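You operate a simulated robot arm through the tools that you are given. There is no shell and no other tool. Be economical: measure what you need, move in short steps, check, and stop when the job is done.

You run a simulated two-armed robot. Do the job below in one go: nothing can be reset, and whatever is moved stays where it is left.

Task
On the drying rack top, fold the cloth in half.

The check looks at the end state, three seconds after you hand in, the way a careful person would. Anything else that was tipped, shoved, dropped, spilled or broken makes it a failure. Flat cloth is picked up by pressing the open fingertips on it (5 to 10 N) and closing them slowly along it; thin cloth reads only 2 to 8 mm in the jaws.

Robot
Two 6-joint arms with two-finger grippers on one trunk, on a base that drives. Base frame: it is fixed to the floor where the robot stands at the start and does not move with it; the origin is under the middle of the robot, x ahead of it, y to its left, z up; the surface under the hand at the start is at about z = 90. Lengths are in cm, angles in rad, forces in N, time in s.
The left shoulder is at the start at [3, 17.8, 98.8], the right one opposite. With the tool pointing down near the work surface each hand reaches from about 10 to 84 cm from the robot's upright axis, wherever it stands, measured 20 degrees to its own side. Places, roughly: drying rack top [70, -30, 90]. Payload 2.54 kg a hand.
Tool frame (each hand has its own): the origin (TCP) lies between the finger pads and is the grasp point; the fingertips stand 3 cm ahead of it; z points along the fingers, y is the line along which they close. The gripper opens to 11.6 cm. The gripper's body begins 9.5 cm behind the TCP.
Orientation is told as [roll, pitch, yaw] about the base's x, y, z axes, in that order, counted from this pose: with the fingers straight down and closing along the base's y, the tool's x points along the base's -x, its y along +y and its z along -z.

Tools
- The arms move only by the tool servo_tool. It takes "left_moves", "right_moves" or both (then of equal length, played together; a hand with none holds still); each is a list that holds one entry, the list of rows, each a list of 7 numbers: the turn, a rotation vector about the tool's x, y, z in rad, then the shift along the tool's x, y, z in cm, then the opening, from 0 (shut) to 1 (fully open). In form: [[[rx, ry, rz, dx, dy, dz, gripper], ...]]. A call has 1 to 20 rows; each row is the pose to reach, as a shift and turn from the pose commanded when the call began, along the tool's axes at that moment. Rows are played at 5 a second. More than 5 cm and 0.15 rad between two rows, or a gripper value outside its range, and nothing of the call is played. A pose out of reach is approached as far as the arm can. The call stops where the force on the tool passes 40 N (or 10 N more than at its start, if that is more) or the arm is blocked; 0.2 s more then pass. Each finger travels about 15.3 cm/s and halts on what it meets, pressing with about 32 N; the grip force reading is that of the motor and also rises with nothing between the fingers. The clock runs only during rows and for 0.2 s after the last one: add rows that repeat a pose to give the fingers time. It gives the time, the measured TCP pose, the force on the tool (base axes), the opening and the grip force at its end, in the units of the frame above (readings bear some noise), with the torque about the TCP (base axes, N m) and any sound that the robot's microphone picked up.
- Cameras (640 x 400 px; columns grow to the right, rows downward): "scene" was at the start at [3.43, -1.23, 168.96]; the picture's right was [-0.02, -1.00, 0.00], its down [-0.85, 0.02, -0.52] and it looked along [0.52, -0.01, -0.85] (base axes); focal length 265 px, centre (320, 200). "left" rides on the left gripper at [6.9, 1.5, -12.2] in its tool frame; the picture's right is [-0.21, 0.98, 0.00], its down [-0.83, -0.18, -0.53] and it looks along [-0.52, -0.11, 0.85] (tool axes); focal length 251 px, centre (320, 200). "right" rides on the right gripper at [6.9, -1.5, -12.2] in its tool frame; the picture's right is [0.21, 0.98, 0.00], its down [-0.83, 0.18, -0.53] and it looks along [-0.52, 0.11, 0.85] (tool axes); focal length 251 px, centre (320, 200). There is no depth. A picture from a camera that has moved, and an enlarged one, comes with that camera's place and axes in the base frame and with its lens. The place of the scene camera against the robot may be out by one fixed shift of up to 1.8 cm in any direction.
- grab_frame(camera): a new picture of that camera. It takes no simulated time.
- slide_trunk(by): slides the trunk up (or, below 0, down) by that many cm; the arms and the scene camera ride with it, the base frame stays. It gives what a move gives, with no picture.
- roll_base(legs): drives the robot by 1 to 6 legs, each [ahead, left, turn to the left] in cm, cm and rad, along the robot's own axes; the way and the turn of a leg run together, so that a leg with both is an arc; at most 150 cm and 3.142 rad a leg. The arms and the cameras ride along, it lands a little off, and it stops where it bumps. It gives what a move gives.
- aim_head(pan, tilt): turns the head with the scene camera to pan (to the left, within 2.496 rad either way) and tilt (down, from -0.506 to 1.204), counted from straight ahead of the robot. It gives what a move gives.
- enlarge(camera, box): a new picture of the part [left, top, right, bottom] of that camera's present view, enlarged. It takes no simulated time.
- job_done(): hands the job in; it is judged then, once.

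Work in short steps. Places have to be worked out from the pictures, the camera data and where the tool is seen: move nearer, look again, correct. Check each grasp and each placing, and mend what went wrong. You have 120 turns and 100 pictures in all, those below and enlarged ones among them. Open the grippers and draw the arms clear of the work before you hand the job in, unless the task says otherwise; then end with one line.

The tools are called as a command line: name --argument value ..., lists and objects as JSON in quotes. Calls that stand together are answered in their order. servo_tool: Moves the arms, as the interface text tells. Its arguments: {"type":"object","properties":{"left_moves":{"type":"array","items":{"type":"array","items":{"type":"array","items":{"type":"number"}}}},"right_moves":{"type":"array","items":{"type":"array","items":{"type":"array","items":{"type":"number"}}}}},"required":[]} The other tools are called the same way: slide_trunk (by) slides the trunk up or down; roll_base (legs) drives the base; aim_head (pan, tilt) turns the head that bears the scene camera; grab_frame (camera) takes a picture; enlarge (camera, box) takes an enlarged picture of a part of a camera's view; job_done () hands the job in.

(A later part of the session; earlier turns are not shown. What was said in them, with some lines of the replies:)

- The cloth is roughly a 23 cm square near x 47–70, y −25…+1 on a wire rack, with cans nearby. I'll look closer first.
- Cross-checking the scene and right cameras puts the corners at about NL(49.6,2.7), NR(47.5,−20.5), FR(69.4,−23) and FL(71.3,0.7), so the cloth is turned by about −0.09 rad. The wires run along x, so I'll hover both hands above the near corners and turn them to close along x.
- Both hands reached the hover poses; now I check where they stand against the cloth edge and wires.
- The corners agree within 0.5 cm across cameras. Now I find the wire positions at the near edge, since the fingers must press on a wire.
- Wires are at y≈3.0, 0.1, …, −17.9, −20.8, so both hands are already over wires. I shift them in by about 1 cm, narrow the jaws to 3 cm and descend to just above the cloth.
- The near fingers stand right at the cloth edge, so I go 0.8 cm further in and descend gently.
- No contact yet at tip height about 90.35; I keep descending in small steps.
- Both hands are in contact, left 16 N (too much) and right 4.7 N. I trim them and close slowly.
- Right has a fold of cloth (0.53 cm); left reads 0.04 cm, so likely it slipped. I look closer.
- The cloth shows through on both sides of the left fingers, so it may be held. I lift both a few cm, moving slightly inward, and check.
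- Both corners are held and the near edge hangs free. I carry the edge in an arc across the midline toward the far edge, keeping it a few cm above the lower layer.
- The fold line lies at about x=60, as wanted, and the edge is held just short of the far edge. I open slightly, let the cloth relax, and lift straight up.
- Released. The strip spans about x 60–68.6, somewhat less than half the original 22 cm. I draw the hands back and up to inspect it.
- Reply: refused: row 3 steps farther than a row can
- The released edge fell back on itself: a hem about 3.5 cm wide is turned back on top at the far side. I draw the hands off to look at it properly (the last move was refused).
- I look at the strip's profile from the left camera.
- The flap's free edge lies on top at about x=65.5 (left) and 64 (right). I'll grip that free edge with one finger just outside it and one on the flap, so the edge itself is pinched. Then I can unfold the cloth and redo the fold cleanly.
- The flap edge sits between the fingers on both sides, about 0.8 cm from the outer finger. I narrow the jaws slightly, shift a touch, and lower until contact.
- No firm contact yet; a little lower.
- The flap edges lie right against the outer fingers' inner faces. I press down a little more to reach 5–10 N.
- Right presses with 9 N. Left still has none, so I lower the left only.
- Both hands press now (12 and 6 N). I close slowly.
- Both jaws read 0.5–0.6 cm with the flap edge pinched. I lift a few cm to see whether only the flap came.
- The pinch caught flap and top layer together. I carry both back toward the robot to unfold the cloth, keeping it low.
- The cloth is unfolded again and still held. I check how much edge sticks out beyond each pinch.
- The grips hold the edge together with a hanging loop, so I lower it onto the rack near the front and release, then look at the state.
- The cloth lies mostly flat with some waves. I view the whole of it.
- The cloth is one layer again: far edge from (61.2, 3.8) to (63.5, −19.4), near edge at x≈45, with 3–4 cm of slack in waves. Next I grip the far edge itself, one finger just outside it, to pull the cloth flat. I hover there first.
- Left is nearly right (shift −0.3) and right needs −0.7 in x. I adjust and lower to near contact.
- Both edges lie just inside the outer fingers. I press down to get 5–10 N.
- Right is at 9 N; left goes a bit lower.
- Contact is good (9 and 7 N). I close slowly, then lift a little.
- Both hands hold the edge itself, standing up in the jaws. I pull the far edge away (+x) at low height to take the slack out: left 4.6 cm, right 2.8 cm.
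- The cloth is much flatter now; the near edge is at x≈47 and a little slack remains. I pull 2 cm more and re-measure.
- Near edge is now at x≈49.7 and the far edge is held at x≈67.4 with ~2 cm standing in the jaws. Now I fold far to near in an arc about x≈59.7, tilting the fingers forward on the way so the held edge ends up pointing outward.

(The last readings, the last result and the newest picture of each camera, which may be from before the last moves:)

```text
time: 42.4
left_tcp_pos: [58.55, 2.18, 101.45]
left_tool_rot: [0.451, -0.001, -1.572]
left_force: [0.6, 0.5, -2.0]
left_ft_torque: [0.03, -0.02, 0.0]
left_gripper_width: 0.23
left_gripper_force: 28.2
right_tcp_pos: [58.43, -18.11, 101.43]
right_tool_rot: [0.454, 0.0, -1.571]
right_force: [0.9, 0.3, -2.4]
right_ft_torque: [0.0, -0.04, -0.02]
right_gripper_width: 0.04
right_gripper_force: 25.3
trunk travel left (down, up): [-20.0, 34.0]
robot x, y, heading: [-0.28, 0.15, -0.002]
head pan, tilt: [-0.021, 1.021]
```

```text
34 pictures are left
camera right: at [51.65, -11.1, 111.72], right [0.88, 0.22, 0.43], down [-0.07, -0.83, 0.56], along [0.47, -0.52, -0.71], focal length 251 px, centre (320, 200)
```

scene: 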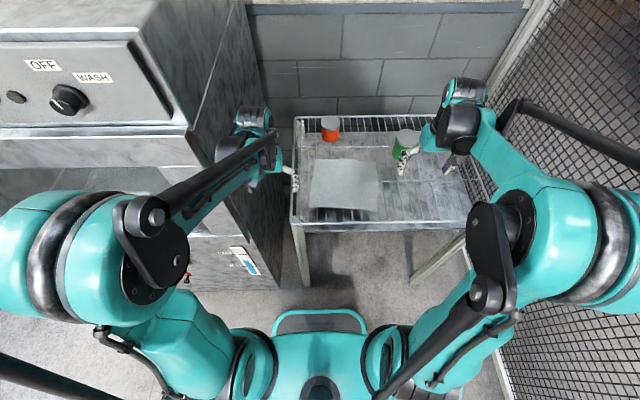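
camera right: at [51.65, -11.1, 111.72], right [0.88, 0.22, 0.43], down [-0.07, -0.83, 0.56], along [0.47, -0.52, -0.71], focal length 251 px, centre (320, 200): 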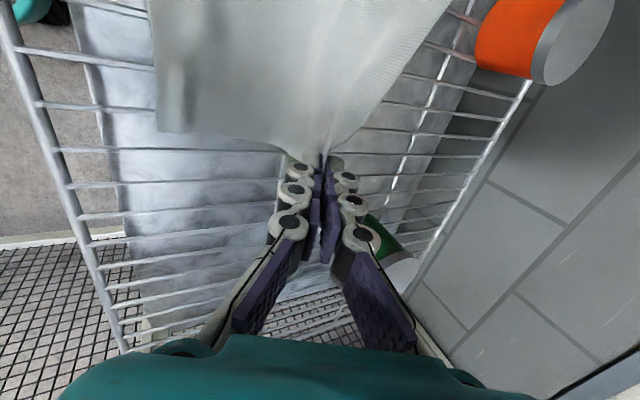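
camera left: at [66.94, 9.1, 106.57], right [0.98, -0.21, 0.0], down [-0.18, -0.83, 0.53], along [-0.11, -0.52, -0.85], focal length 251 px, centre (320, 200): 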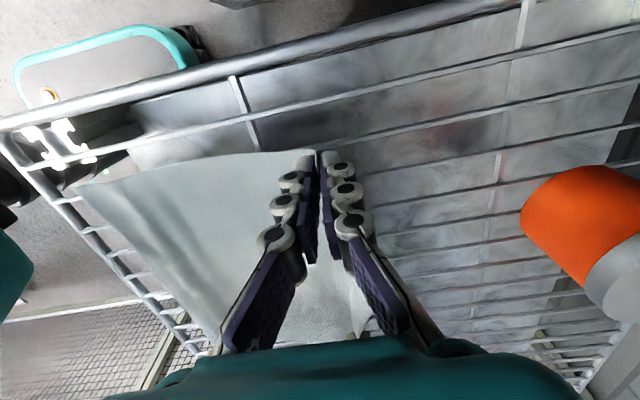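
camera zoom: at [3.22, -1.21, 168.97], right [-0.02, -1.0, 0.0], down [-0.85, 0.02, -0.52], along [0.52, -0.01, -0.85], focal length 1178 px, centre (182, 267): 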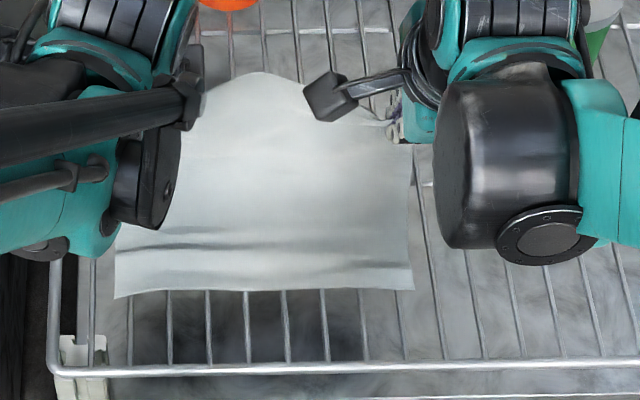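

Both hands still hold; the middle of the edge lags a bit. I continue the arc with slight spreading, stopping short of touchdown to check.

servo_tool --left_moves '[[[-0.05, 0, 0, 0.1, -1.36, -0.48, 0], [-0.1, 0, 0, 0.2, -2.77, -0.75, 0], [-0.15, 0, 0, 0.3, -4.2, -0.8, 0], [-0.2, 0, 0, 0.4, -5.6, -0.63, 0], [-0.25, 0, 0, 0.5, -6.94, -0.25, 0], [-0.3, 0, 0, 0.5, -8.17, 0.35, 0], [-0.35, 0, 0, 0.5, -9.28, 1.14, 0], [-0.35, 0, 0, 0.5, -9.28, 1.14, 0]]]' --right_moves '[[[-0.05, 0, 0, -0.1, -1.36, -0.48, 0], [-0.1, 0, 0, -0.2, -2.77, -0.75, 0], [-0.15, 0, 0, -0.3, -4.2, -0.8, 0], [-0.2, 0, 0, -0.4, -5.6, -0.63, 0], [-0.25, 0, 0, -0.5, -6.94, -0.25, 0], [-0.3, 0, 0, -0.5, -8.17, 0.35, 0], [-0.35, 0, 0, -0.5, -9.28, 1.14, 0], [-0.35, 0, 0, -0.5, -9.28, 1.14, 0]]]'

enlarge --camera "scene" --box '[295, 140, 407, 230]'

grab_frame --camera "right"

grab_frame --camera "left"

```text
time: 44.2
left_tcp_pos: [51.43, 2.39, 97.29]
left_tool_rot: [0.8, 0.0, -1.57]
left_force: [-1.2, -0.1, -2.2]
left_ft_torque: [0.04, -0.05, -0.01]
left_gripper_width: 0.31
left_gripper_force: 38.9
left hand out of reach, approached as far as the arm can: row 7, 8
right_tcp_pos: [51.9, -18.39, 98.98]
right_tool_rot: [0.8, -0.001, -1.572]
right_force: [-4.5, -0.1, 4.6]
right_ft_torque: [0.0, 0.03, -0.01]
right_gripper_width: 0.01
right_gripper_force: 27.7
right hand out of reach, approached as far as the arm can: row 6, 7, 8
trunk travel left (down, up): [-20.0, 34.0]
robot x, y, heading: [0.03, -0.02, -0.002]
head pan, tilt: [-0.021, 1.021]
```

```text
4.44 times, centred on (351, 185) of scene
camera zoom: at [3.42, -1.21, 168.96], right [-0.02, -1.0, 0.0], down [-0.85, 0.02, -0.52], along [0.52, -0.01, -0.85], focal length 1178 px, centre (182, 267)
```

zoom: 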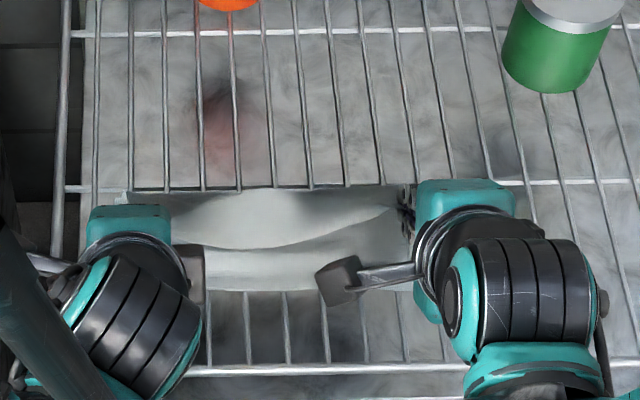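

```text
32 pictures are left
camera right: at [42.01, -11.55, 106.29], right [0.68, 0.22, 0.7], down [-0.26, -0.83, 0.5], along [0.69, -0.52, -0.51], focal length 251 px, centre (320, 200)
```

right: 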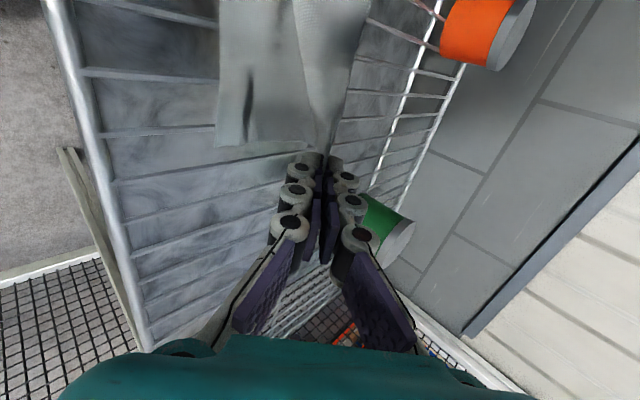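

```text
31 pictures are left
camera left: at [43.73, 9.26, 106.81], right [0.68, -0.21, 0.7], down [-0.51, -0.83, 0.24], along [0.53, -0.52, -0.67], focal length 251 px, centre (320, 200)
```

left: 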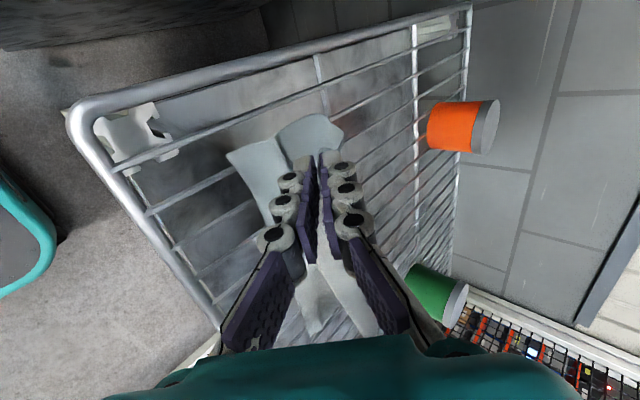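

The fold is forming well, but the arms run out of reach at this tilt. I ease the tilt back to about 0.45 rad and read the poses before finishing the descent.

servo_tool --left_moves '[[[0.12, 0, 0, 0, 0, 0, 0], [0.24, 0, 0, 0, 0, 0, 0], [0.35, 0, 0, 0, 0, 0, 0], [0.35, 0, 0, 0, 0, 0, 0]]]' --right_moves '[[[0.12, 0, 0, 0, 0, 0, 0], [0.24, 0, 0, 0, 0, 0, 0], [0.35, 0, 0, 0, 0, 0, 0], [0.35, 0, 0, 0, 0, 0, 0]]]'

```text
time: 45.2
left_tcp_pos: [51.37, 2.46, 97.44]
left_tool_rot: [0.45, -0.001, -1.572]
left_force: [0.6, 0.3, -3.2]
left_ft_torque: [-0.02, -0.01, 0.03]
left_gripper_width: 0.6
left_gripper_force: 34.3
right_tcp_pos: [51.87, -18.72, 98.7]
right_tool_rot: [0.448, 0.0, -1.571]
right_force: [1.2, -0.3, -3.1]
right_ft_torque: [0.03, -0.03, -0.03]
right_gripper_width: 0.1
right_gripper_force: 26.9
trunk travel left (down, up): [-20.0, 34.0]
robot x, y, heading: [-0.17, -0.24, 0.0]
head pan, tilt: [-0.021, 1.021]
```

The commanded poses match the measured ones, so no hidden offset. I lower both pinches to just above the near edge.

servo_tool --left_moves '[[[0, 0, 0, 0, -0.4, 0.6, 0], [0, 0, 0, 0, -0.8, 1.2, 0], [0, 0, 0, 0, -1.2, 1.8, 0], [0, 0, 0, 0, -1.58, 2.35, 0], [0, 0, 0, 0, -1.58, 2.35, 0]]]' --right_moves '[[[0, 0, 0, 0, -0.6, 0.9, 0], [0, 0, 0, 0, -1.2, 1.8, 0], [0, 0, 0, 0, -1.8, 2.7, 0], [0, 0, 0, 0, -2.32, 3.43, 0], [0, 0, 0, 0, -2.32, 3.43, 0]]]'

grab_frame --camera "left"

grab_frame --camera "right"

enlarge --camera "scene" --box '[295, 150, 407, 240]'

```text
time: 46.4
left_tcp_pos: [50.98, 2.39, 94.42]
left_tool_rot: [0.45, 0.0, -1.571]
left_force: [-1.8, 0.2, 0.7]
left_ft_torque: [0.0, -0.12, 0.03]
left_gripper_width: 0.41
left_gripper_force: 29.0
right_tcp_pos: [51.18, -18.55, 94.63]
right_tool_rot: [0.451, 0.0, -1.571]
right_force: [-2.0, 0.9, 6.3]
right_ft_torque: [0.07, 0.16, -0.03]
right_gripper_width: 0.02
right_gripper_force: 29.5
trunk travel left (down, up): [-20.0, 34.0]
robot x, y, heading: [0.02, 0.02, -0.003]
head pan, tilt: [-0.021, 1.021]
```

```text
30 pictures are left
camera left: at [47.11, 9.33, 106.07], right [0.88, -0.21, 0.42], down [-0.4, -0.83, 0.4], along [0.27, -0.52, -0.81], focal length 251 px, centre (320, 200)
```

left: 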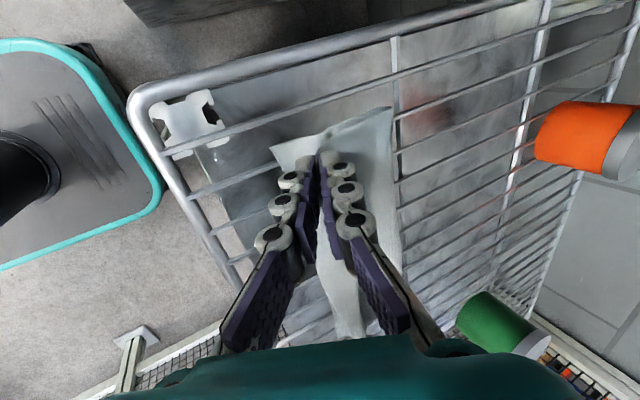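

```text
29 pictures are left
camera right: at [44.53, -11.74, 104.94], right [0.88, 0.22, 0.42], down [-0.07, -0.83, 0.56], along [0.47, -0.52, -0.71], focal length 251 px, centre (320, 200)
```

right: 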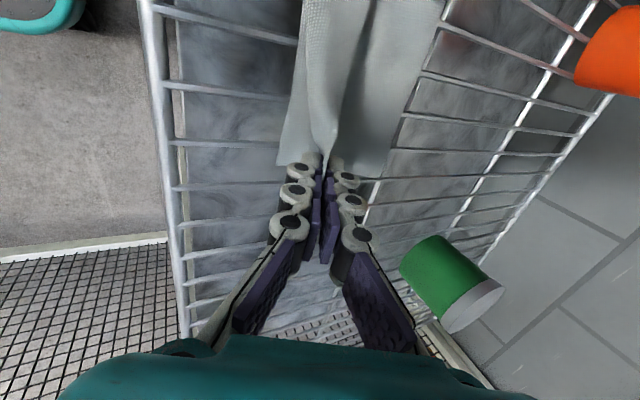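

```text
4.44 times, centred on (351, 195) of scene
camera zoom: at [3.38, -1.22, 168.97], right [-0.02, -1.0, 0.0], down [-0.85, 0.02, -0.52], along [0.52, -0.01, -0.85], focal length 1178 px, centre (182, 222)
```

zoom: 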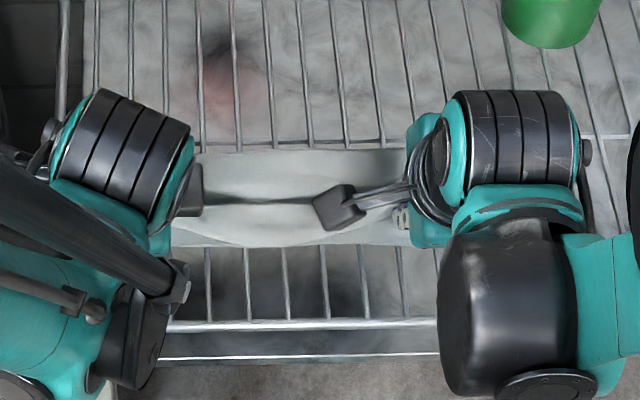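

The strip now spans x≈50.5–59.4 with the edges held over the near edge. I open slightly and withdraw back along the fingers.

servo_tool --left_moves '[[[0, 0, 0, 0, 0, -0.2, 0.04], [0, 0, 0, 0, 0, -0.2, 0.08], [0, 0, 0, 0, 0, -0.2, 0.12], [0, 0, 0, 0, 0, -1, 0.12], [0, 0, 0, 0, 0, -2, 0.12], [0, 0, 0, 0, 0, -3.5, 0.12], [0, 0, 0, 0, 0, -6, 0.12], [0, 0, 0, 0, 0, -10, 0.12]]]' --right_moves '[[[0, 0, 0, 0, 0, -0.2, 0.04], [0, 0, 0, 0, 0, -0.2, 0.08], [0, 0, 0, 0, 0, -0.2, 0.12], [0, 0, 0, 0, 0, -1, 0.12], [0, 0, 0, 0, 0, -2, 0.12], [0, 0, 0, 0, 0, -3.5, 0.12], [0, 0, 0, 0, 0, -6, 0.12], [0, 0, 0, 0, 0, -10, 0.12]]]'

grab_frame --camera "left"

grab_frame --camera "right"

enlarge --camera "scene" --box '[295, 150, 407, 240]'

```text
time: 48.2
left_tcp_pos: [46.18, 2.47, 103.64]
left_tool_rot: [0.452, -0.001, -1.569]
left_force: [-1.2, 0.6, 0.1]
left_ft_torque: [-0.03, -0.06, 0.0]
left_gripper_width: 1.41
left_gripper_force: 0.1
right_tcp_pos: [46.67, -18.52, 103.93]
right_tool_rot: [0.453, -0.001, -1.57]
right_force: [-0.6, 0.0, -0.3]
right_ft_torque: [-0.01, -0.06, 0.0]
right_gripper_width: 1.41
right_gripper_force: 0.1
trunk travel left (down, up): [-20.0, 34.0]
robot x, y, heading: [-0.17, 0.15, -0.004]
head pan, tilt: [-0.021, 1.021]
```

```text
27 pictures are left
camera left: at [42.23, 9.38, 115.14], right [0.88, -0.21, 0.43], down [-0.4, -0.83, 0.4], along [0.27, -0.52, -0.81], focal length 251 px, centre (320, 200)
```

left: 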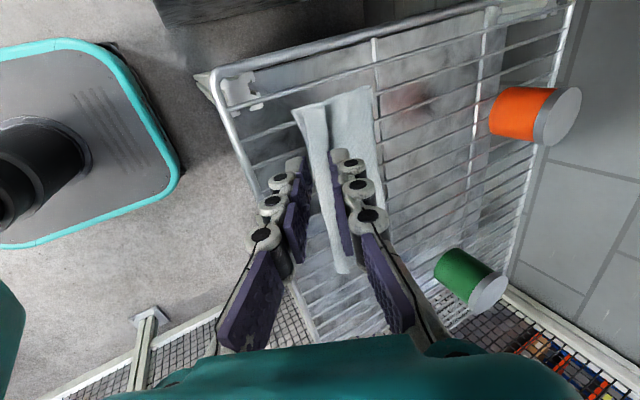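

```text
26 pictures are left
camera right: at [39.9, -11.63, 114.3], right [0.88, 0.22, 0.43], down [-0.07, -0.83, 0.56], along [0.47, -0.52, -0.71], focal length 251 px, centre (320, 200)
```

right: 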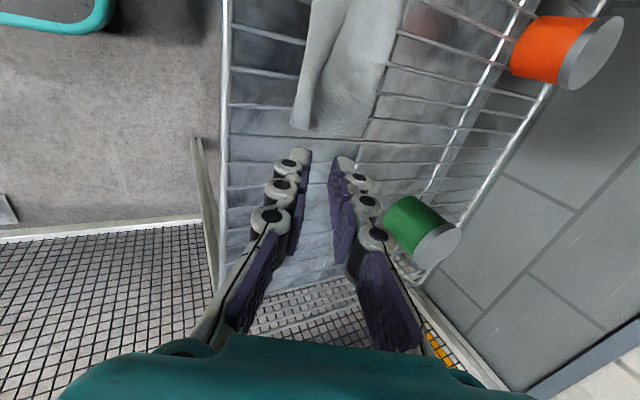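

```text
4.44 times, centred on (351, 195) of scene
camera zoom: at [2.89, -1.14, 168.98], right [-0.02, -1.0, 0.0], down [-0.85, 0.02, -0.53], along [0.53, -0.01, -0.85], focal length 1178 px, centre (182, 222)
```

zoom: 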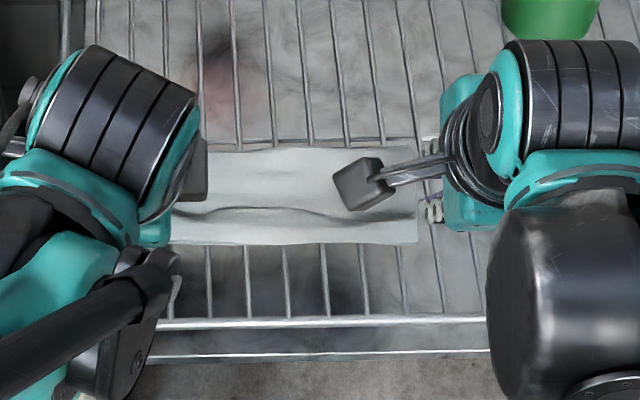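

I spread the hands aside to see the result fully.

servo_tool --left_moves '[[[0, 0, 0, 2, -1, -3, 0.12], [0, 0, 0, 4, -2, -5, 0.12], [0, 0, 0, 6, -3, -6, 0.12], [0, 0, 0, 8, -3, -6, 0.12]]]' --right_moves '[[[0, 0, 0, -3.5, -1, -3, 0.12], [0, 0, 0, -7, -2, -5, 0.12], [0, 0, 0, -10.5, -3, -6, 0.12], [0, 0, 0, -14, -3, -6, 0.12]]]'

enlarge --camera "scene" --box '[300, 165, 390, 225]'

grab_frame --camera "left"

```text
time: 49.2
left_tcp_pos: [41.19, 10.16, 107.64]
left_tool_rot: [0.449, 0.0, -1.57]
left_force: [0.5, 0.3, -0.6]
left_ft_torque: [0.03, 0.0, 0.0]
left_gripper_width: 1.39
left_gripper_force: 0.1
right_tcp_pos: [41.73, -32.56, 107.63]
right_tool_rot: [0.448, -0.001, -1.569]
right_force: [-0.5, -0.8, -0.5]
right_ft_torque: [0.03, 0.03, 0.04]
right_gripper_width: 1.38
right_gripper_force: 0.1
trunk travel left (down, up): [-20.0, 34.0]
robot x, y, heading: [-0.08, 0.07, -0.001]
head pan, tilt: [-0.021, 1.021]
```

```text
6.67 times, centred on (345, 195) of scene
camera zoom: at [3.6, -1.31, 168.96], right [-0.02, -1.0, 0.0], down [-0.85, 0.02, -0.52], along [0.52, -0.01, -0.85], focal length 1767 px, centre (153, 233)
```

zoom: 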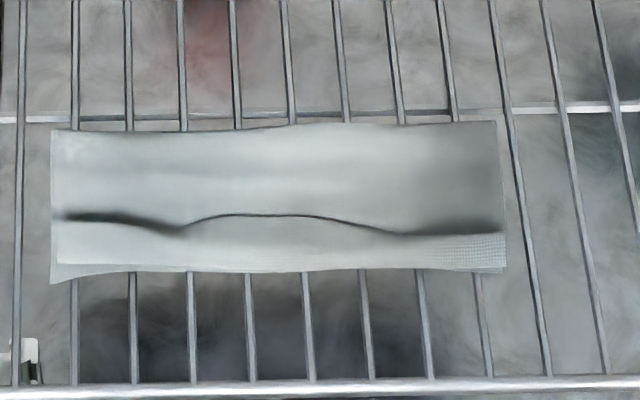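

```text
23 pictures are left
camera left: at [37.44, 17.2, 119.17], right [0.88, -0.21, 0.42], down [-0.39, -0.83, 0.4], along [0.26, -0.52, -0.81], focal length 251 px, centre (320, 200)
```

left: 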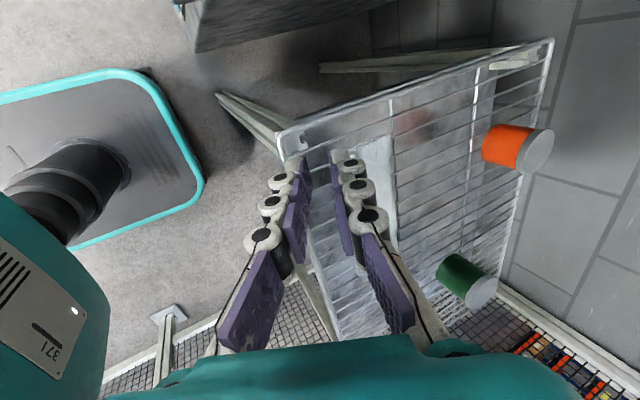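

There is a band along the near side; I need a closer look to tell whether it is a turned-back hem or a dip.

enlarge --camera "right" --box '[160, 0, 420, 130]'

enlarge --camera "scene" --box '[305, 178, 345, 208]'

```text
2.46 times, centred on (290, 65) of right
camera zoom: at [34.93, -25.74, 117.94], right [0.88, 0.22, 0.42], down [-0.07, -0.83, 0.56], along [0.47, -0.52, -0.71], focal length 619 px, centre (394, 532)
```

zoom: 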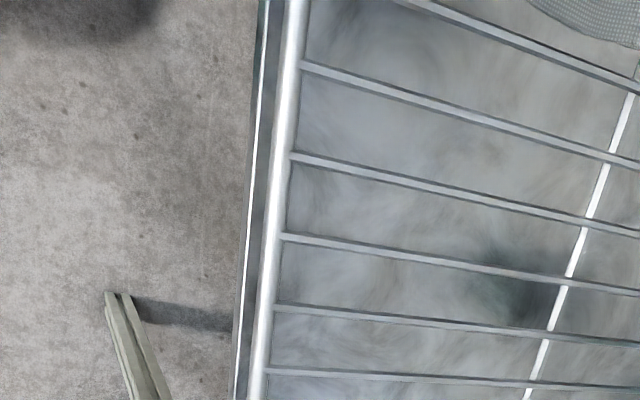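

```text
13.33 times, centred on (325, 193) of scene
camera zoom: at [3.6, -1.31, 168.96], right [-0.02, -1.0, 0.0], down [-0.85, 0.02, -0.52], along [0.52, -0.01, -0.85], focal length 3534 px, centre (253, 293)
```

zoom: 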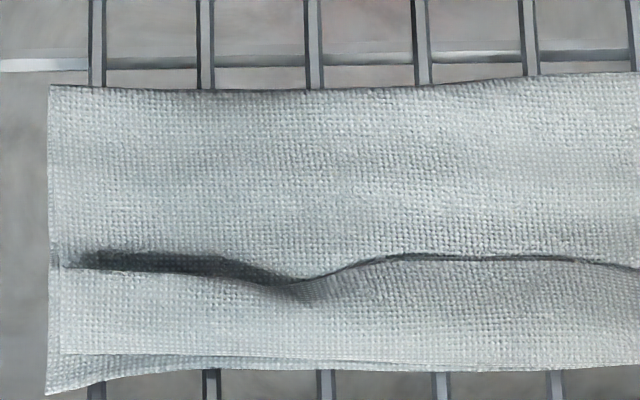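

On the left the top layer's edge lies within about 1 cm of the near edge, so the band is only a wave in the top layer. I bring the left camera around for a low end-on look.

servo_tool --left_moves '[[[0.09, 0, 0, -1.2, 3.6, 1.3, 0.12], [0.18, 0, 0, -2.4, 7.2, 2.6, 0.12], [0.27, 0, 0, -3.6, 10.8, 3.9, 0.12], [0.36, 0, 0, -4.8, 14.4, 5.2, 0.12], [0.45, 0, 0, -6, 18, 6.5, 0.12]]]'

enlarge --camera "left" --box '[130, 60, 330, 260]'

```text
time: 50.4
left_tcp_pos: [60.61, 4.14, 109.59]
left_tool_rot: [-0.004, -0.001, -1.57]
left_force: [0.2, 1.1, -0.2]
left_ft_torque: [0.01, 0.05, 0.02]
left_gripper_width: 1.41
left_gripper_force: 0.0
right_tcp_pos: [41.73, -32.52, 107.66]
right_tool_rot: [0.449, 0.001, -1.569]
right_force: [0.9, -0.9, -0.5]
right_ft_torque: [0.0, 0.05, 0.0]
right_gripper_width: 1.39
right_gripper_force: 0.1
trunk travel left (down, up): [-20.0, 34.0]
robot x, y, heading: [0.06, 0.2, 0.001]
head pan, tilt: [-0.021, 1.021]
```

```text
2.00 times, centred on (230, 160) of left
camera zoom: at [62.13, 11.04, 121.66], right [0.98, -0.21, 0.0], down [-0.18, -0.83, 0.53], along [-0.12, -0.52, -0.85], focal length 503 px, centre (500, 280)
```

zoom: 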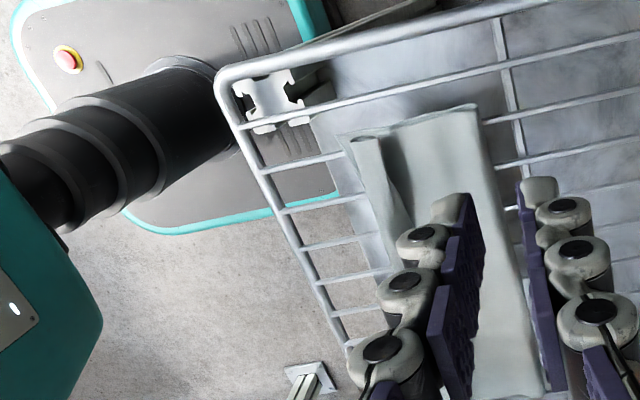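

The near band is a low hump of slack in the top layer. I'll spread it flat: press closed fingertips on it and open them along x, so one finger draws the edge outward and the other draws slack toward the fold. I hover both hands first.

servo_tool --left_moves '[[[0, 0, 0, -0.7, -1.4, 1, 0], [0, 0, 0, -1.4, -2.8, 2, 0], [0, 0, 0, -2.1, -4.2, 4, 0], [0, 0, 0, -2.8, -5.6, 6, 0], [0, 0, 0, -3.5, -7.1, 8, 0], [0, 0, 0, -3.9, -7.1, 12, 0]]]' --right_moves '[[[0.08, 0, 0, 2.5, 1, 2.4, 0], [0.16, 0, 0, 5, 2, 4.8, 0], [0.24, 0, 0, 7.5, 3, 7.2, 0], [0.32, 0, 0, 10, 4, 9.6, 0], [0.4, 0, 0, 12.5, 5, 12, 0], [0.45, 0, 0, 14.6, 6.1, 14.4, 0]]]'

grab_frame --camera "left"

grab_frame --camera "right"

```text
time: 51.8
left_tcp_pos: [53.27, 0.38, 97.5]
left_tool_rot: [0.0, 0.0, -1.57]
left_force: [0.5, 0.0, -0.2]
left_ft_torque: [0.0, 0.08, 0.0]
left_gripper_width: 0.01
left_gripper_force: 28.2
right_tcp_pos: [53.6, -17.95, 97.22]
right_tool_rot: [-0.003, 0.001, -1.571]
right_force: [1.2, 0.4, 0.3]
right_ft_torque: [0.01, 0.07, -0.03]
right_gripper_width: 0.0
right_gripper_force: 28.2
trunk travel left (down, up): [-20.0, 34.0]
robot x, y, heading: [0.25, -0.21, 0.0]
head pan, tilt: [-0.021, 1.021]
```

```text
19 pictures are left
camera left: at [54.84, 7.37, 109.64], right [0.98, -0.21, 0.0], down [-0.18, -0.83, 0.53], along [-0.12, -0.52, -0.85], focal length 251 px, centre (320, 200)
```

left: 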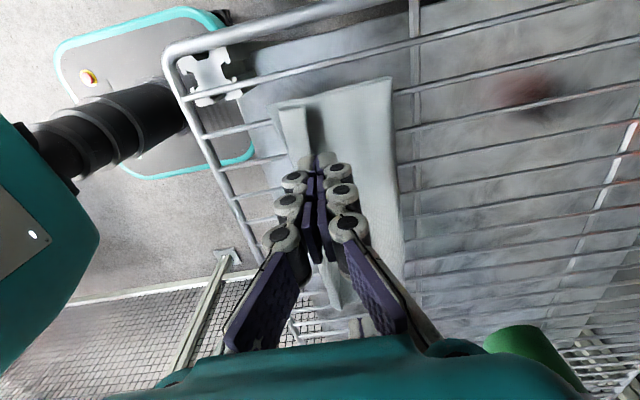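

```text
18 pictures are left
camera right: at [52.08, -10.95, 109.38], right [0.98, 0.21, 0.0], down [0.18, -0.83, 0.53], along [0.11, -0.52, -0.85], focal length 251 px, centre (320, 200)
```

right: 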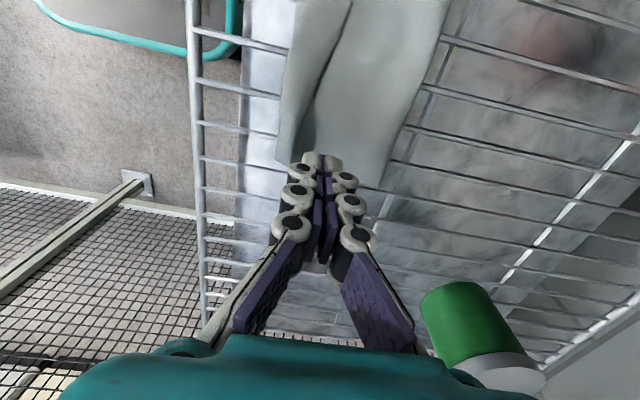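

I descend to contact with closed fingers.

servo_tool --left_moves '[[[0, 0, 0, 0, 0.2, 1.5, 0], [0, 0, 0, 0, 0.2, 3, 0], [0, 0, 0, 0, 0.2, 3.8, 0], [0, 0, 0, 0, 0.2, 4.2, 0], [0, 0, 0, 0, 0.2, 4.2, 0]]]' --right_moves '[[[0, 0, 0, 0, 0, 1.5, 0], [0, 0, 0, 0, 0, 3, 0], [0, 0, 0, 0, 0, 3.6, 0], [0, 0, 0, 0, 0, 4, 0], [0, 0, 0, 0, 0, 4, 0]]]'

```text
time: 53.0
left_tcp_pos: [53.42, 0.5, 93.44]
left_tool_rot: [0.0, 0.0, -1.569]
left_force: [0.5, -0.7, 0.0]
left_ft_torque: [-0.01, 0.02, 0.05]
left_gripper_width: 0.0
left_gripper_force: 28.4
right_tcp_pos: [53.39, -18.08, 93.34]
right_tool_rot: [0.0, 0.001, -1.569]
right_force: [0.8, 0.4, 0.1]
right_ft_torque: [0.0, 0.03, 0.0]
right_gripper_width: 0.0
right_gripper_force: 28.2
trunk travel left (down, up): [-20.0, 34.0]
robot x, y, heading: [0.35, -0.02, -0.004]
head pan, tilt: [-0.021, 1.021]
```

A bit lower for light contact, then open slowly to spread.

servo_tool --left_moves '[[[0, 0, 0, 0, 0, 0.2, 0], [0, 0, 0, 0, 0, 0.35, 0], [0, 0, 0, 0, 0, 0.35, 0.04], [0, 0, 0, 0, 0, 0.35, 0.08], [0, 0, 0, 0, 0, 0.35, 0.12], [0, 0, 0, 0, 0, 0.35, 0.16], [0, 0, 0, 0, 0, 0.35, 0.2], [0, 0, 0, 0, 0, 0.35, 0.24], [0, 0, 0, 0, 0, 0.35, 0.28], [0, 0, 0, 0, 0, 0.35, 0.32], [0, 0, 0, 0, 0, 0.35, 0.36], [0, 0, 0, 0, 0, 0.35, 0.4], [0, 0, 0, 0, 0, 0.35, 0.4]]]' --right_moves '[[[0, 0, 0, 0, 0, 0.15, 0], [0, 0, 0, 0, 0, 0.25, 0], [0, 0, 0, 0, 0, 0.25, 0.04], [0, 0, 0, 0, 0, 0.25, 0.08], [0, 0, 0, 0, 0, 0.25, 0.12], [0, 0, 0, 0, 0, 0.25, 0.16], [0, 0, 0, 0, 0, 0.25, 0.2], [0, 0, 0, 0, 0, 0.25, 0.24], [0, 0, 0, 0, 0, 0.25, 0.28], [0, 0, 0, 0, 0, 0.25, 0.32], [0, 0, 0, 0, 0, 0.25, 0.36], [0, 0, 0, 0, 0, 0.25, 0.4], [0, 0, 0, 0, 0, 0.25, 0.4]]]'

grab_frame --camera "left"

grab_frame --camera "right"

```text
time: 55.8
left_tcp_pos: [53.65, 0.45, 92.97]
left_tool_rot: [-0.001, 0.001, -1.57]
left_force: [-0.6, -0.3, 2.8]
left_ft_torque: [-0.03, 0.03, -0.01]
left_gripper_width: 4.7
left_gripper_force: 0.1
right_tcp_pos: [53.31, -17.94, 93.23]
right_tool_rot: [-0.001, 0.0, -1.571]
right_force: [0.8, 0.9, -0.3]
right_ft_torque: [-0.01, 0.01, 0.0]
right_gripper_width: 4.61
right_gripper_force: 0.1
trunk travel left (down, up): [-20.0, 34.0]
robot x, y, heading: [0.05, -0.13, -0.004]
head pan, tilt: [-0.021, 1.021]
```

```text
17 pictures are left
camera left: at [55.04, 7.36, 105.15], right [0.98, -0.21, 0.0], down [-0.18, -0.83, 0.53], along [-0.11, -0.52, -0.85], focal length 251 px, centre (320, 200)
```

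left: 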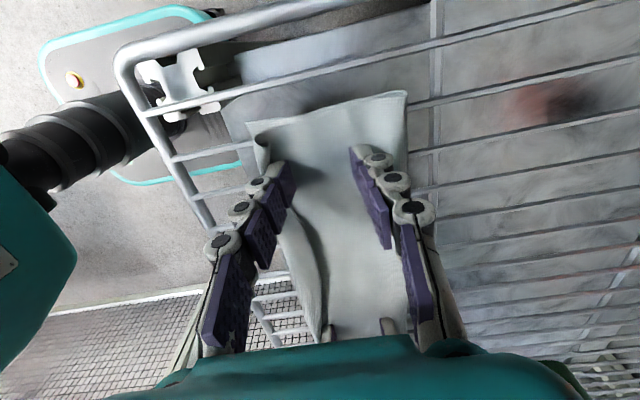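

```text
16 pictures are left
camera right: at [51.82, -11.1, 105.35], right [0.98, 0.22, 0.0], down [0.18, -0.83, 0.53], along [0.11, -0.52, -0.85], focal length 251 px, centre (320, 200)
```

right: 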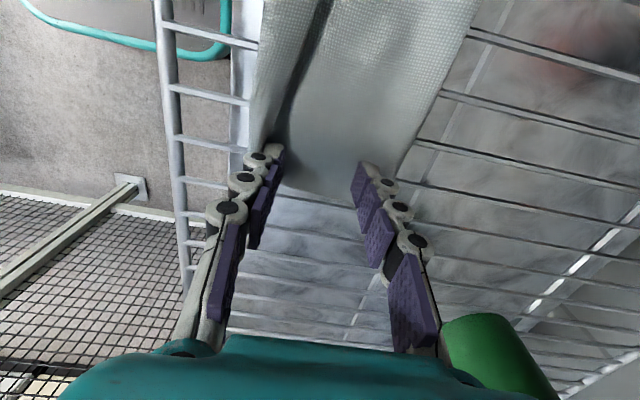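

Both ends are spread flat. I lift, clear the right hand away, and repeat the spreading with the left hand at y≈−5.9.

servo_tool --left_moves '[[[0, 0, 0, 0, 0, -2.5, 0.4], [0, 0, 0, 0, 0, -5, 0.2], [0, 0, 0, -3.2, -0.2, -5, 0], [0, 0, 0, -6.4, -0.2, -5, 0], [0, 0, 0, -6.4, -0.2, -5, 0], [0, 0, 0, -6.4, -0.2, -2.5, 0], [0, 0, 0, -6.4, -0.2, -0.8, 0], [0, 0, 0, -6.4, -0.2, -0.05, 0], [0, 0, 0, -6.4, -0.2, -0.05, 0.05], [0, 0, 0, -6.4, -0.2, -0.05, 0.1], [0, 0, 0, -6.4, -0.2, -0.05, 0.15], [0, 0, 0, -6.4, -0.2, -0.05, 0.2], [0, 0, 0, -6.4, -0.2, -0.05, 0.25], [0, 0, 0, -6.4, -0.2, -0.05, 0.3], [0, 0, 0, -6.4, -0.2, -0.05, 0.35], [0, 0, 0, -6.4, -0.2, -0.05, 0.4], [0, 0, 0, -6.4, -0.2, -0.05, 0.4]]]' --right_moves '[[[0, 0, 0, 0, 0, -2.5, 0.4], [0, 0, 0, 0, 0, -5, 0.3], [0, 0, 0, -4, -1, -7, 0.3], [0, 0, 0, -8, -2, -9, 0.3], [0, 0, 0, -12, -3, -11, 0.3], [0, 0, 0, -14, -4, -12, 0.3], [0, 0, 0, -14, -4, -12, 0.3], [0, 0, 0, -14, -4, -12, 0.3], [0, 0, 0, -14, -4, -12, 0.3], [0, 0, 0, -14, -4, -12, 0.3], [0, 0, 0, -14, -4, -12, 0.3], [0, 0, 0, -14, -4, -12, 0.3], [0, 0, 0, -14, -4, -12, 0.3], [0, 0, 0, -14, -4, -12, 0.3], [0, 0, 0, -14, -4, -12, 0.3], [0, 0, 0, -14, -4, -12, 0.3], [0, 0, 0, -14, -4, -12, 0.3]]]'

grab_frame --camera "left"

```text
time: 59.4
left_tcp_pos: [53.31, -5.89, 93.21]
left_tool_rot: [0.001, 0.0, -1.571]
left_force: [0.3, 0.3, 1.2]
left_ft_torque: [-0.01, -0.02, -0.04]
left_gripper_width: 4.61
left_gripper_force: 0.0
right_tcp_pos: [49.16, -31.98, 104.97]
right_tool_rot: [0.001, -0.001, -1.57]
right_force: [0.5, -0.8, 0.2]
right_ft_torque: [0.0, -0.01, 0.0]
right_gripper_width: 3.47
right_gripper_force: 0.2
trunk travel left (down, up): [-20.0, 34.0]
robot x, y, heading: [-0.06, 0.23, -0.004]
head pan, tilt: [-0.021, 1.021]
```

```text
15 pictures are left
camera left: at [54.85, 1.02, 105.19], right [0.98, -0.21, 0.0], down [-0.18, -0.83, 0.53], along [-0.11, -0.52, -0.85], focal length 251 px, centre (320, 200)
```

left: 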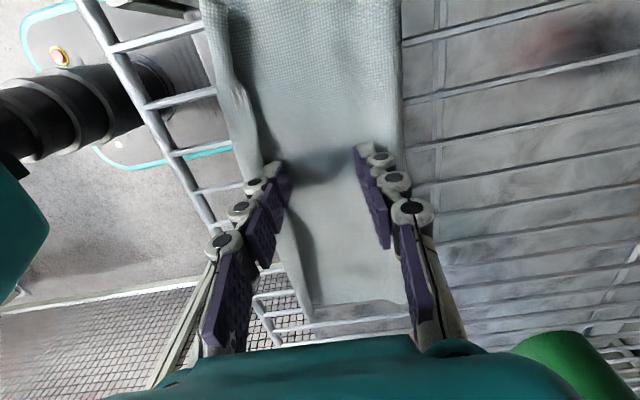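

Flat here too, apart from a narrow lip near the edge. I repeat at y≈−11.9 and then lift clear for a full look.

servo_tool --left_moves '[[[0, 0, 0, 0, 0, -2.5, 0.4], [0, 0, 0, 0, 0, -5, 0.2], [0, 0, 0, -3, 0, -5, 0], [0, 0, 0, -6, 0, -5, 0], [0, 0, 0, -6, 0, -5, 0], [0, 0, 0, -6, 0, -2.5, 0], [0, 0, 0, -6, 0, -0.8, 0], [0, 0, 0, -6, 0, 0.05, 0], [0, 0, 0, -6, 0, 0.05, 0.05], [0, 0, 0, -6, 0, 0.05, 0.1], [0, 0, 0, -6, 0, 0.05, 0.15], [0, 0, 0, -6, 0, 0.05, 0.2], [0, 0, 0, -6, 0, 0.05, 0.25], [0, 0, 0, -6, 0, 0.05, 0.3], [0, 0, 0, -6, 0, 0.05, 0.35], [0, 0, 0, -6, 0, 0.05, 0.4], [0, 0, 0, -6, 0, -3, 0.4], [0, 0, 0, -6, 0, -7, 0.4], [0, 0, 0, -6, 0, -11, 0.4], [0, 0, 0, -2, -1, -13, 0.4]]]'

servo_tool --left_moves '[[[0, 0, 0, 4, -1, 0, 0.4], [0, 0, 0, 8, -2, 0, 0.4], [0, 0, 0, 12, -3, 0, 0.4], [0, 0, 0, 16, -4, 0, 0.4], [0, 0, 0, 20, -5, 0, 0.4]]]'

enlarge --camera "scene" --box '[300, 165, 390, 225]'

```text
time: 63.6
left_tcp_pos: [52.02, -7.61, 106.57]
left_tool_rot: [-0.001, -0.002, -1.571]
left_force: [-0.6, 0.4, 0.2]
left_ft_torque: [-0.06, 0.0, 0.01]
left_gripper_width: 4.63
left_gripper_force: 0.0
right_tcp_pos: [49.16, -31.88, 105.08]
right_tool_rot: [0.0, -0.003, -1.571]
right_force: [-0.2, -0.5, 0.6]
right_ft_torque: [-0.02, -0.04, 0.03]
right_gripper_width: 3.46
right_gripper_force: 0.1
trunk travel left (down, up): [-20.0, 34.0]
robot x, y, heading: [0.03, 0.13, -0.0]
head pan, tilt: [-0.021, 1.021]
```

```text
time: 64.8
left_tcp_pos: [47.22, 12.27, 106.2]
left_tool_rot: [-0.002, 0.001, -1.571]
left_force: [-0.2, 0.0, 0.6]
left_ft_torque: [-0.04, -0.03, 0.0]
left_gripper_width: 4.62
left_gripper_force: 0.1
right_tcp_pos: [49.32, -31.77, 104.96]
right_tool_rot: [0.0, 0.0, -1.573]
right_force: [-0.1, 0.8, 0.0]
right_ft_torque: [-0.03, -0.01, 0.02]
right_gripper_width: 3.5
right_gripper_force: 0.0
trunk travel left (down, up): [-20.0, 34.0]
robot x, y, heading: [-0.18, 0.26, 0.004]
head pan, tilt: [-0.021, 1.021]
```

```text
6.67 times, centred on (345, 195) of scene
camera zoom: at [3.37, -1.1, 168.96], right [-0.02, -1.0, 0.0], down [-0.85, 0.02, -0.52], along [0.52, -0.01, -0.85], focal length 1767 px, centre (153, 233)
```

zoom: 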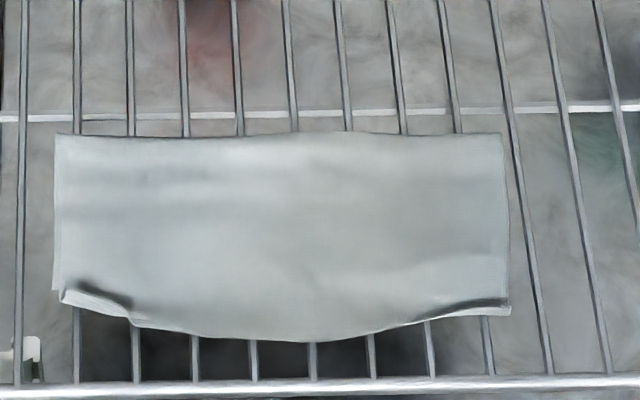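

Now it is nearly flat: about 11 cm deep and full width. I zoom in on the near edge to compare the layers.

enlarge --camera "scene" --box '[304, 198, 340, 220]'

enlarge --camera "scene" --box '[340, 198, 376, 220]'

enlarge --camera "left" --box '[300, 60, 500, 260]'

```text
16.00 times, centred on (322, 209) of scene
camera zoom: at [3.37, -1.1, 168.96], right [-0.02, -1.0, 0.0], down [-0.85, 0.02, -0.52], along [0.52, -0.01, -0.85], focal length 4241 px, centre (288, 56)
```

zoom: 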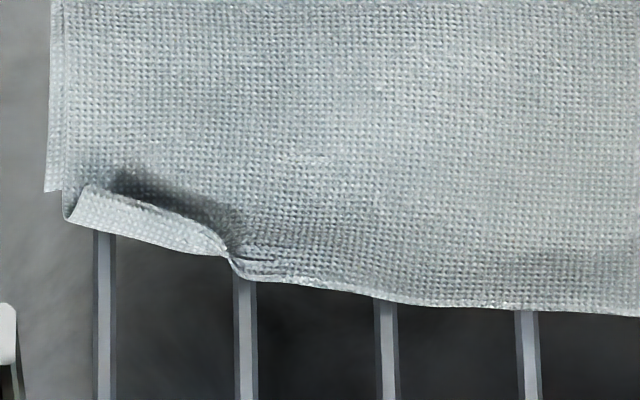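

```text
16.00 times, centred on (358, 209) of scene
camera zoom: at [3.37, -1.1, 168.96], right [-0.02, -1.0, 0.0], down [-0.85, 0.02, -0.52], along [0.52, -0.01, -0.85], focal length 4241 px, centre (-288, 56)
```

zoom: 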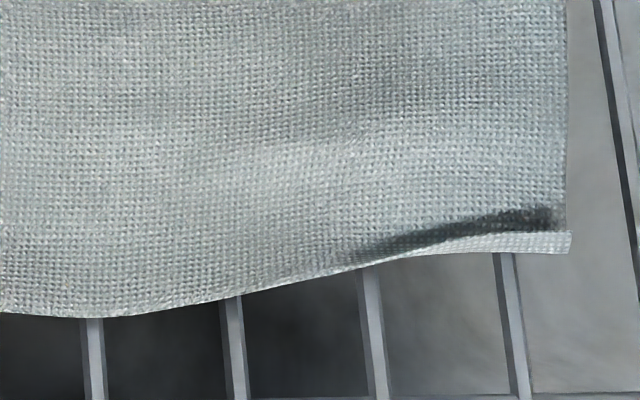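

```text
2.00 times, centred on (400, 160) of left
camera zoom: at [48.71, 19.22, 118.42], right [0.98, -0.21, 0.0], down [-0.18, -0.83, 0.53], along [-0.11, -0.52, -0.85], focal length 503 px, centre (160, 280)
```

zoom: 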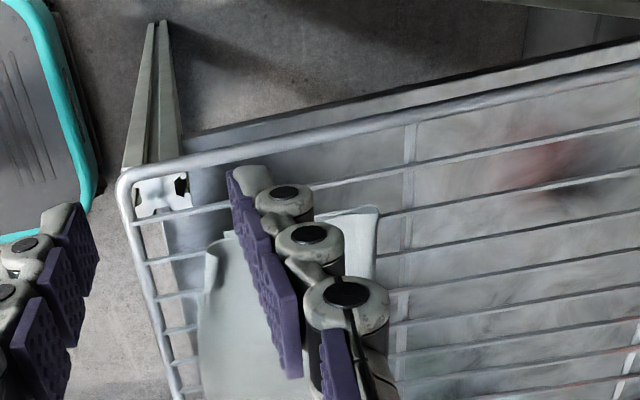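

The cloth is folded to half depth with matching side edges and near corners within about 1–1.5 cm; the top edge overhangs mildly in the middle. Further tugging would risk new wrinkles, so I open the grippers and draw the arms clear.

servo_tool --left_moves '[[[0, 0, 0, 0, -1, -4, 0.5], [0, 0, 0, 0, -4, -6, 0.6], [0, 0, 0, 0, -8, -6, 0.8], [0, 0, 0, 0, -10, -6, 1], [0, 0, 0, 0, -10, -6, 1]]]' --right_moves '[[[0, 0, 0, 0, -1, -4, 0.5], [0, 0, 0, 0, -4, -6, 0.6], [0, 0, 0, 0, -8, -6, 0.8], [0, 0, 0, 0, -10, -6, 1], [0, 0, 0, 0, -10, -6, 1]]]'

grab_frame --camera "scene"

```text
time: 66.0
left_tcp_pos: [37.14, 12.05, 112.17]
left_tool_rot: [0.0, -0.001, -1.572]
left_force: [-0.3, -0.8, -0.1]
left_ft_torque: [-0.03, 0.01, -0.03]
left_gripper_width: 11.62
left_gripper_force: 0.0
right_tcp_pos: [39.49, -32.21, 110.96]
right_tool_rot: [-0.001, 0.0, -1.571]
right_force: [1.0, 0.4, 0.4]
right_ft_torque: [-0.01, -0.03, -0.04]
right_gripper_width: 11.61
right_gripper_force: 0.0
trunk travel left (down, up): [-20.0, 34.0]
robot x, y, heading: [0.08, -0.09, -0.002]
head pan, tilt: [-0.021, 1.021]
```

```text
10 pictures are left
camera scene: at [3.47, -1.25, 168.96], right [-0.02, -1.0, 0.0], down [-0.85, 0.02, -0.52], along [0.52, -0.01, -0.85], focal length 265 px, centre (320, 200)
```

scene: 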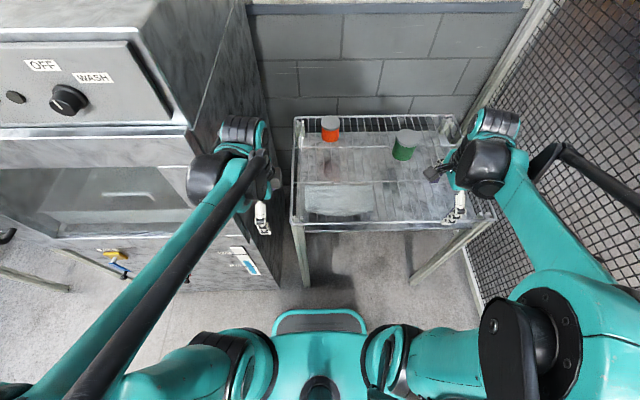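

The cloth lies folded, both cans are untouched and the arms are clear, so I hand in.

job_done

```text
The job is handed in.
```

The cloth is folded in half on the rack, but the edges don't match exactly. The top layer sticks out about 3 cm past the lower one mid-edge, by my estimate. The near corners are within about 1.5 cm and still curl up slightly. Both cans look untouched, the grippers are open, and the arms are clear.
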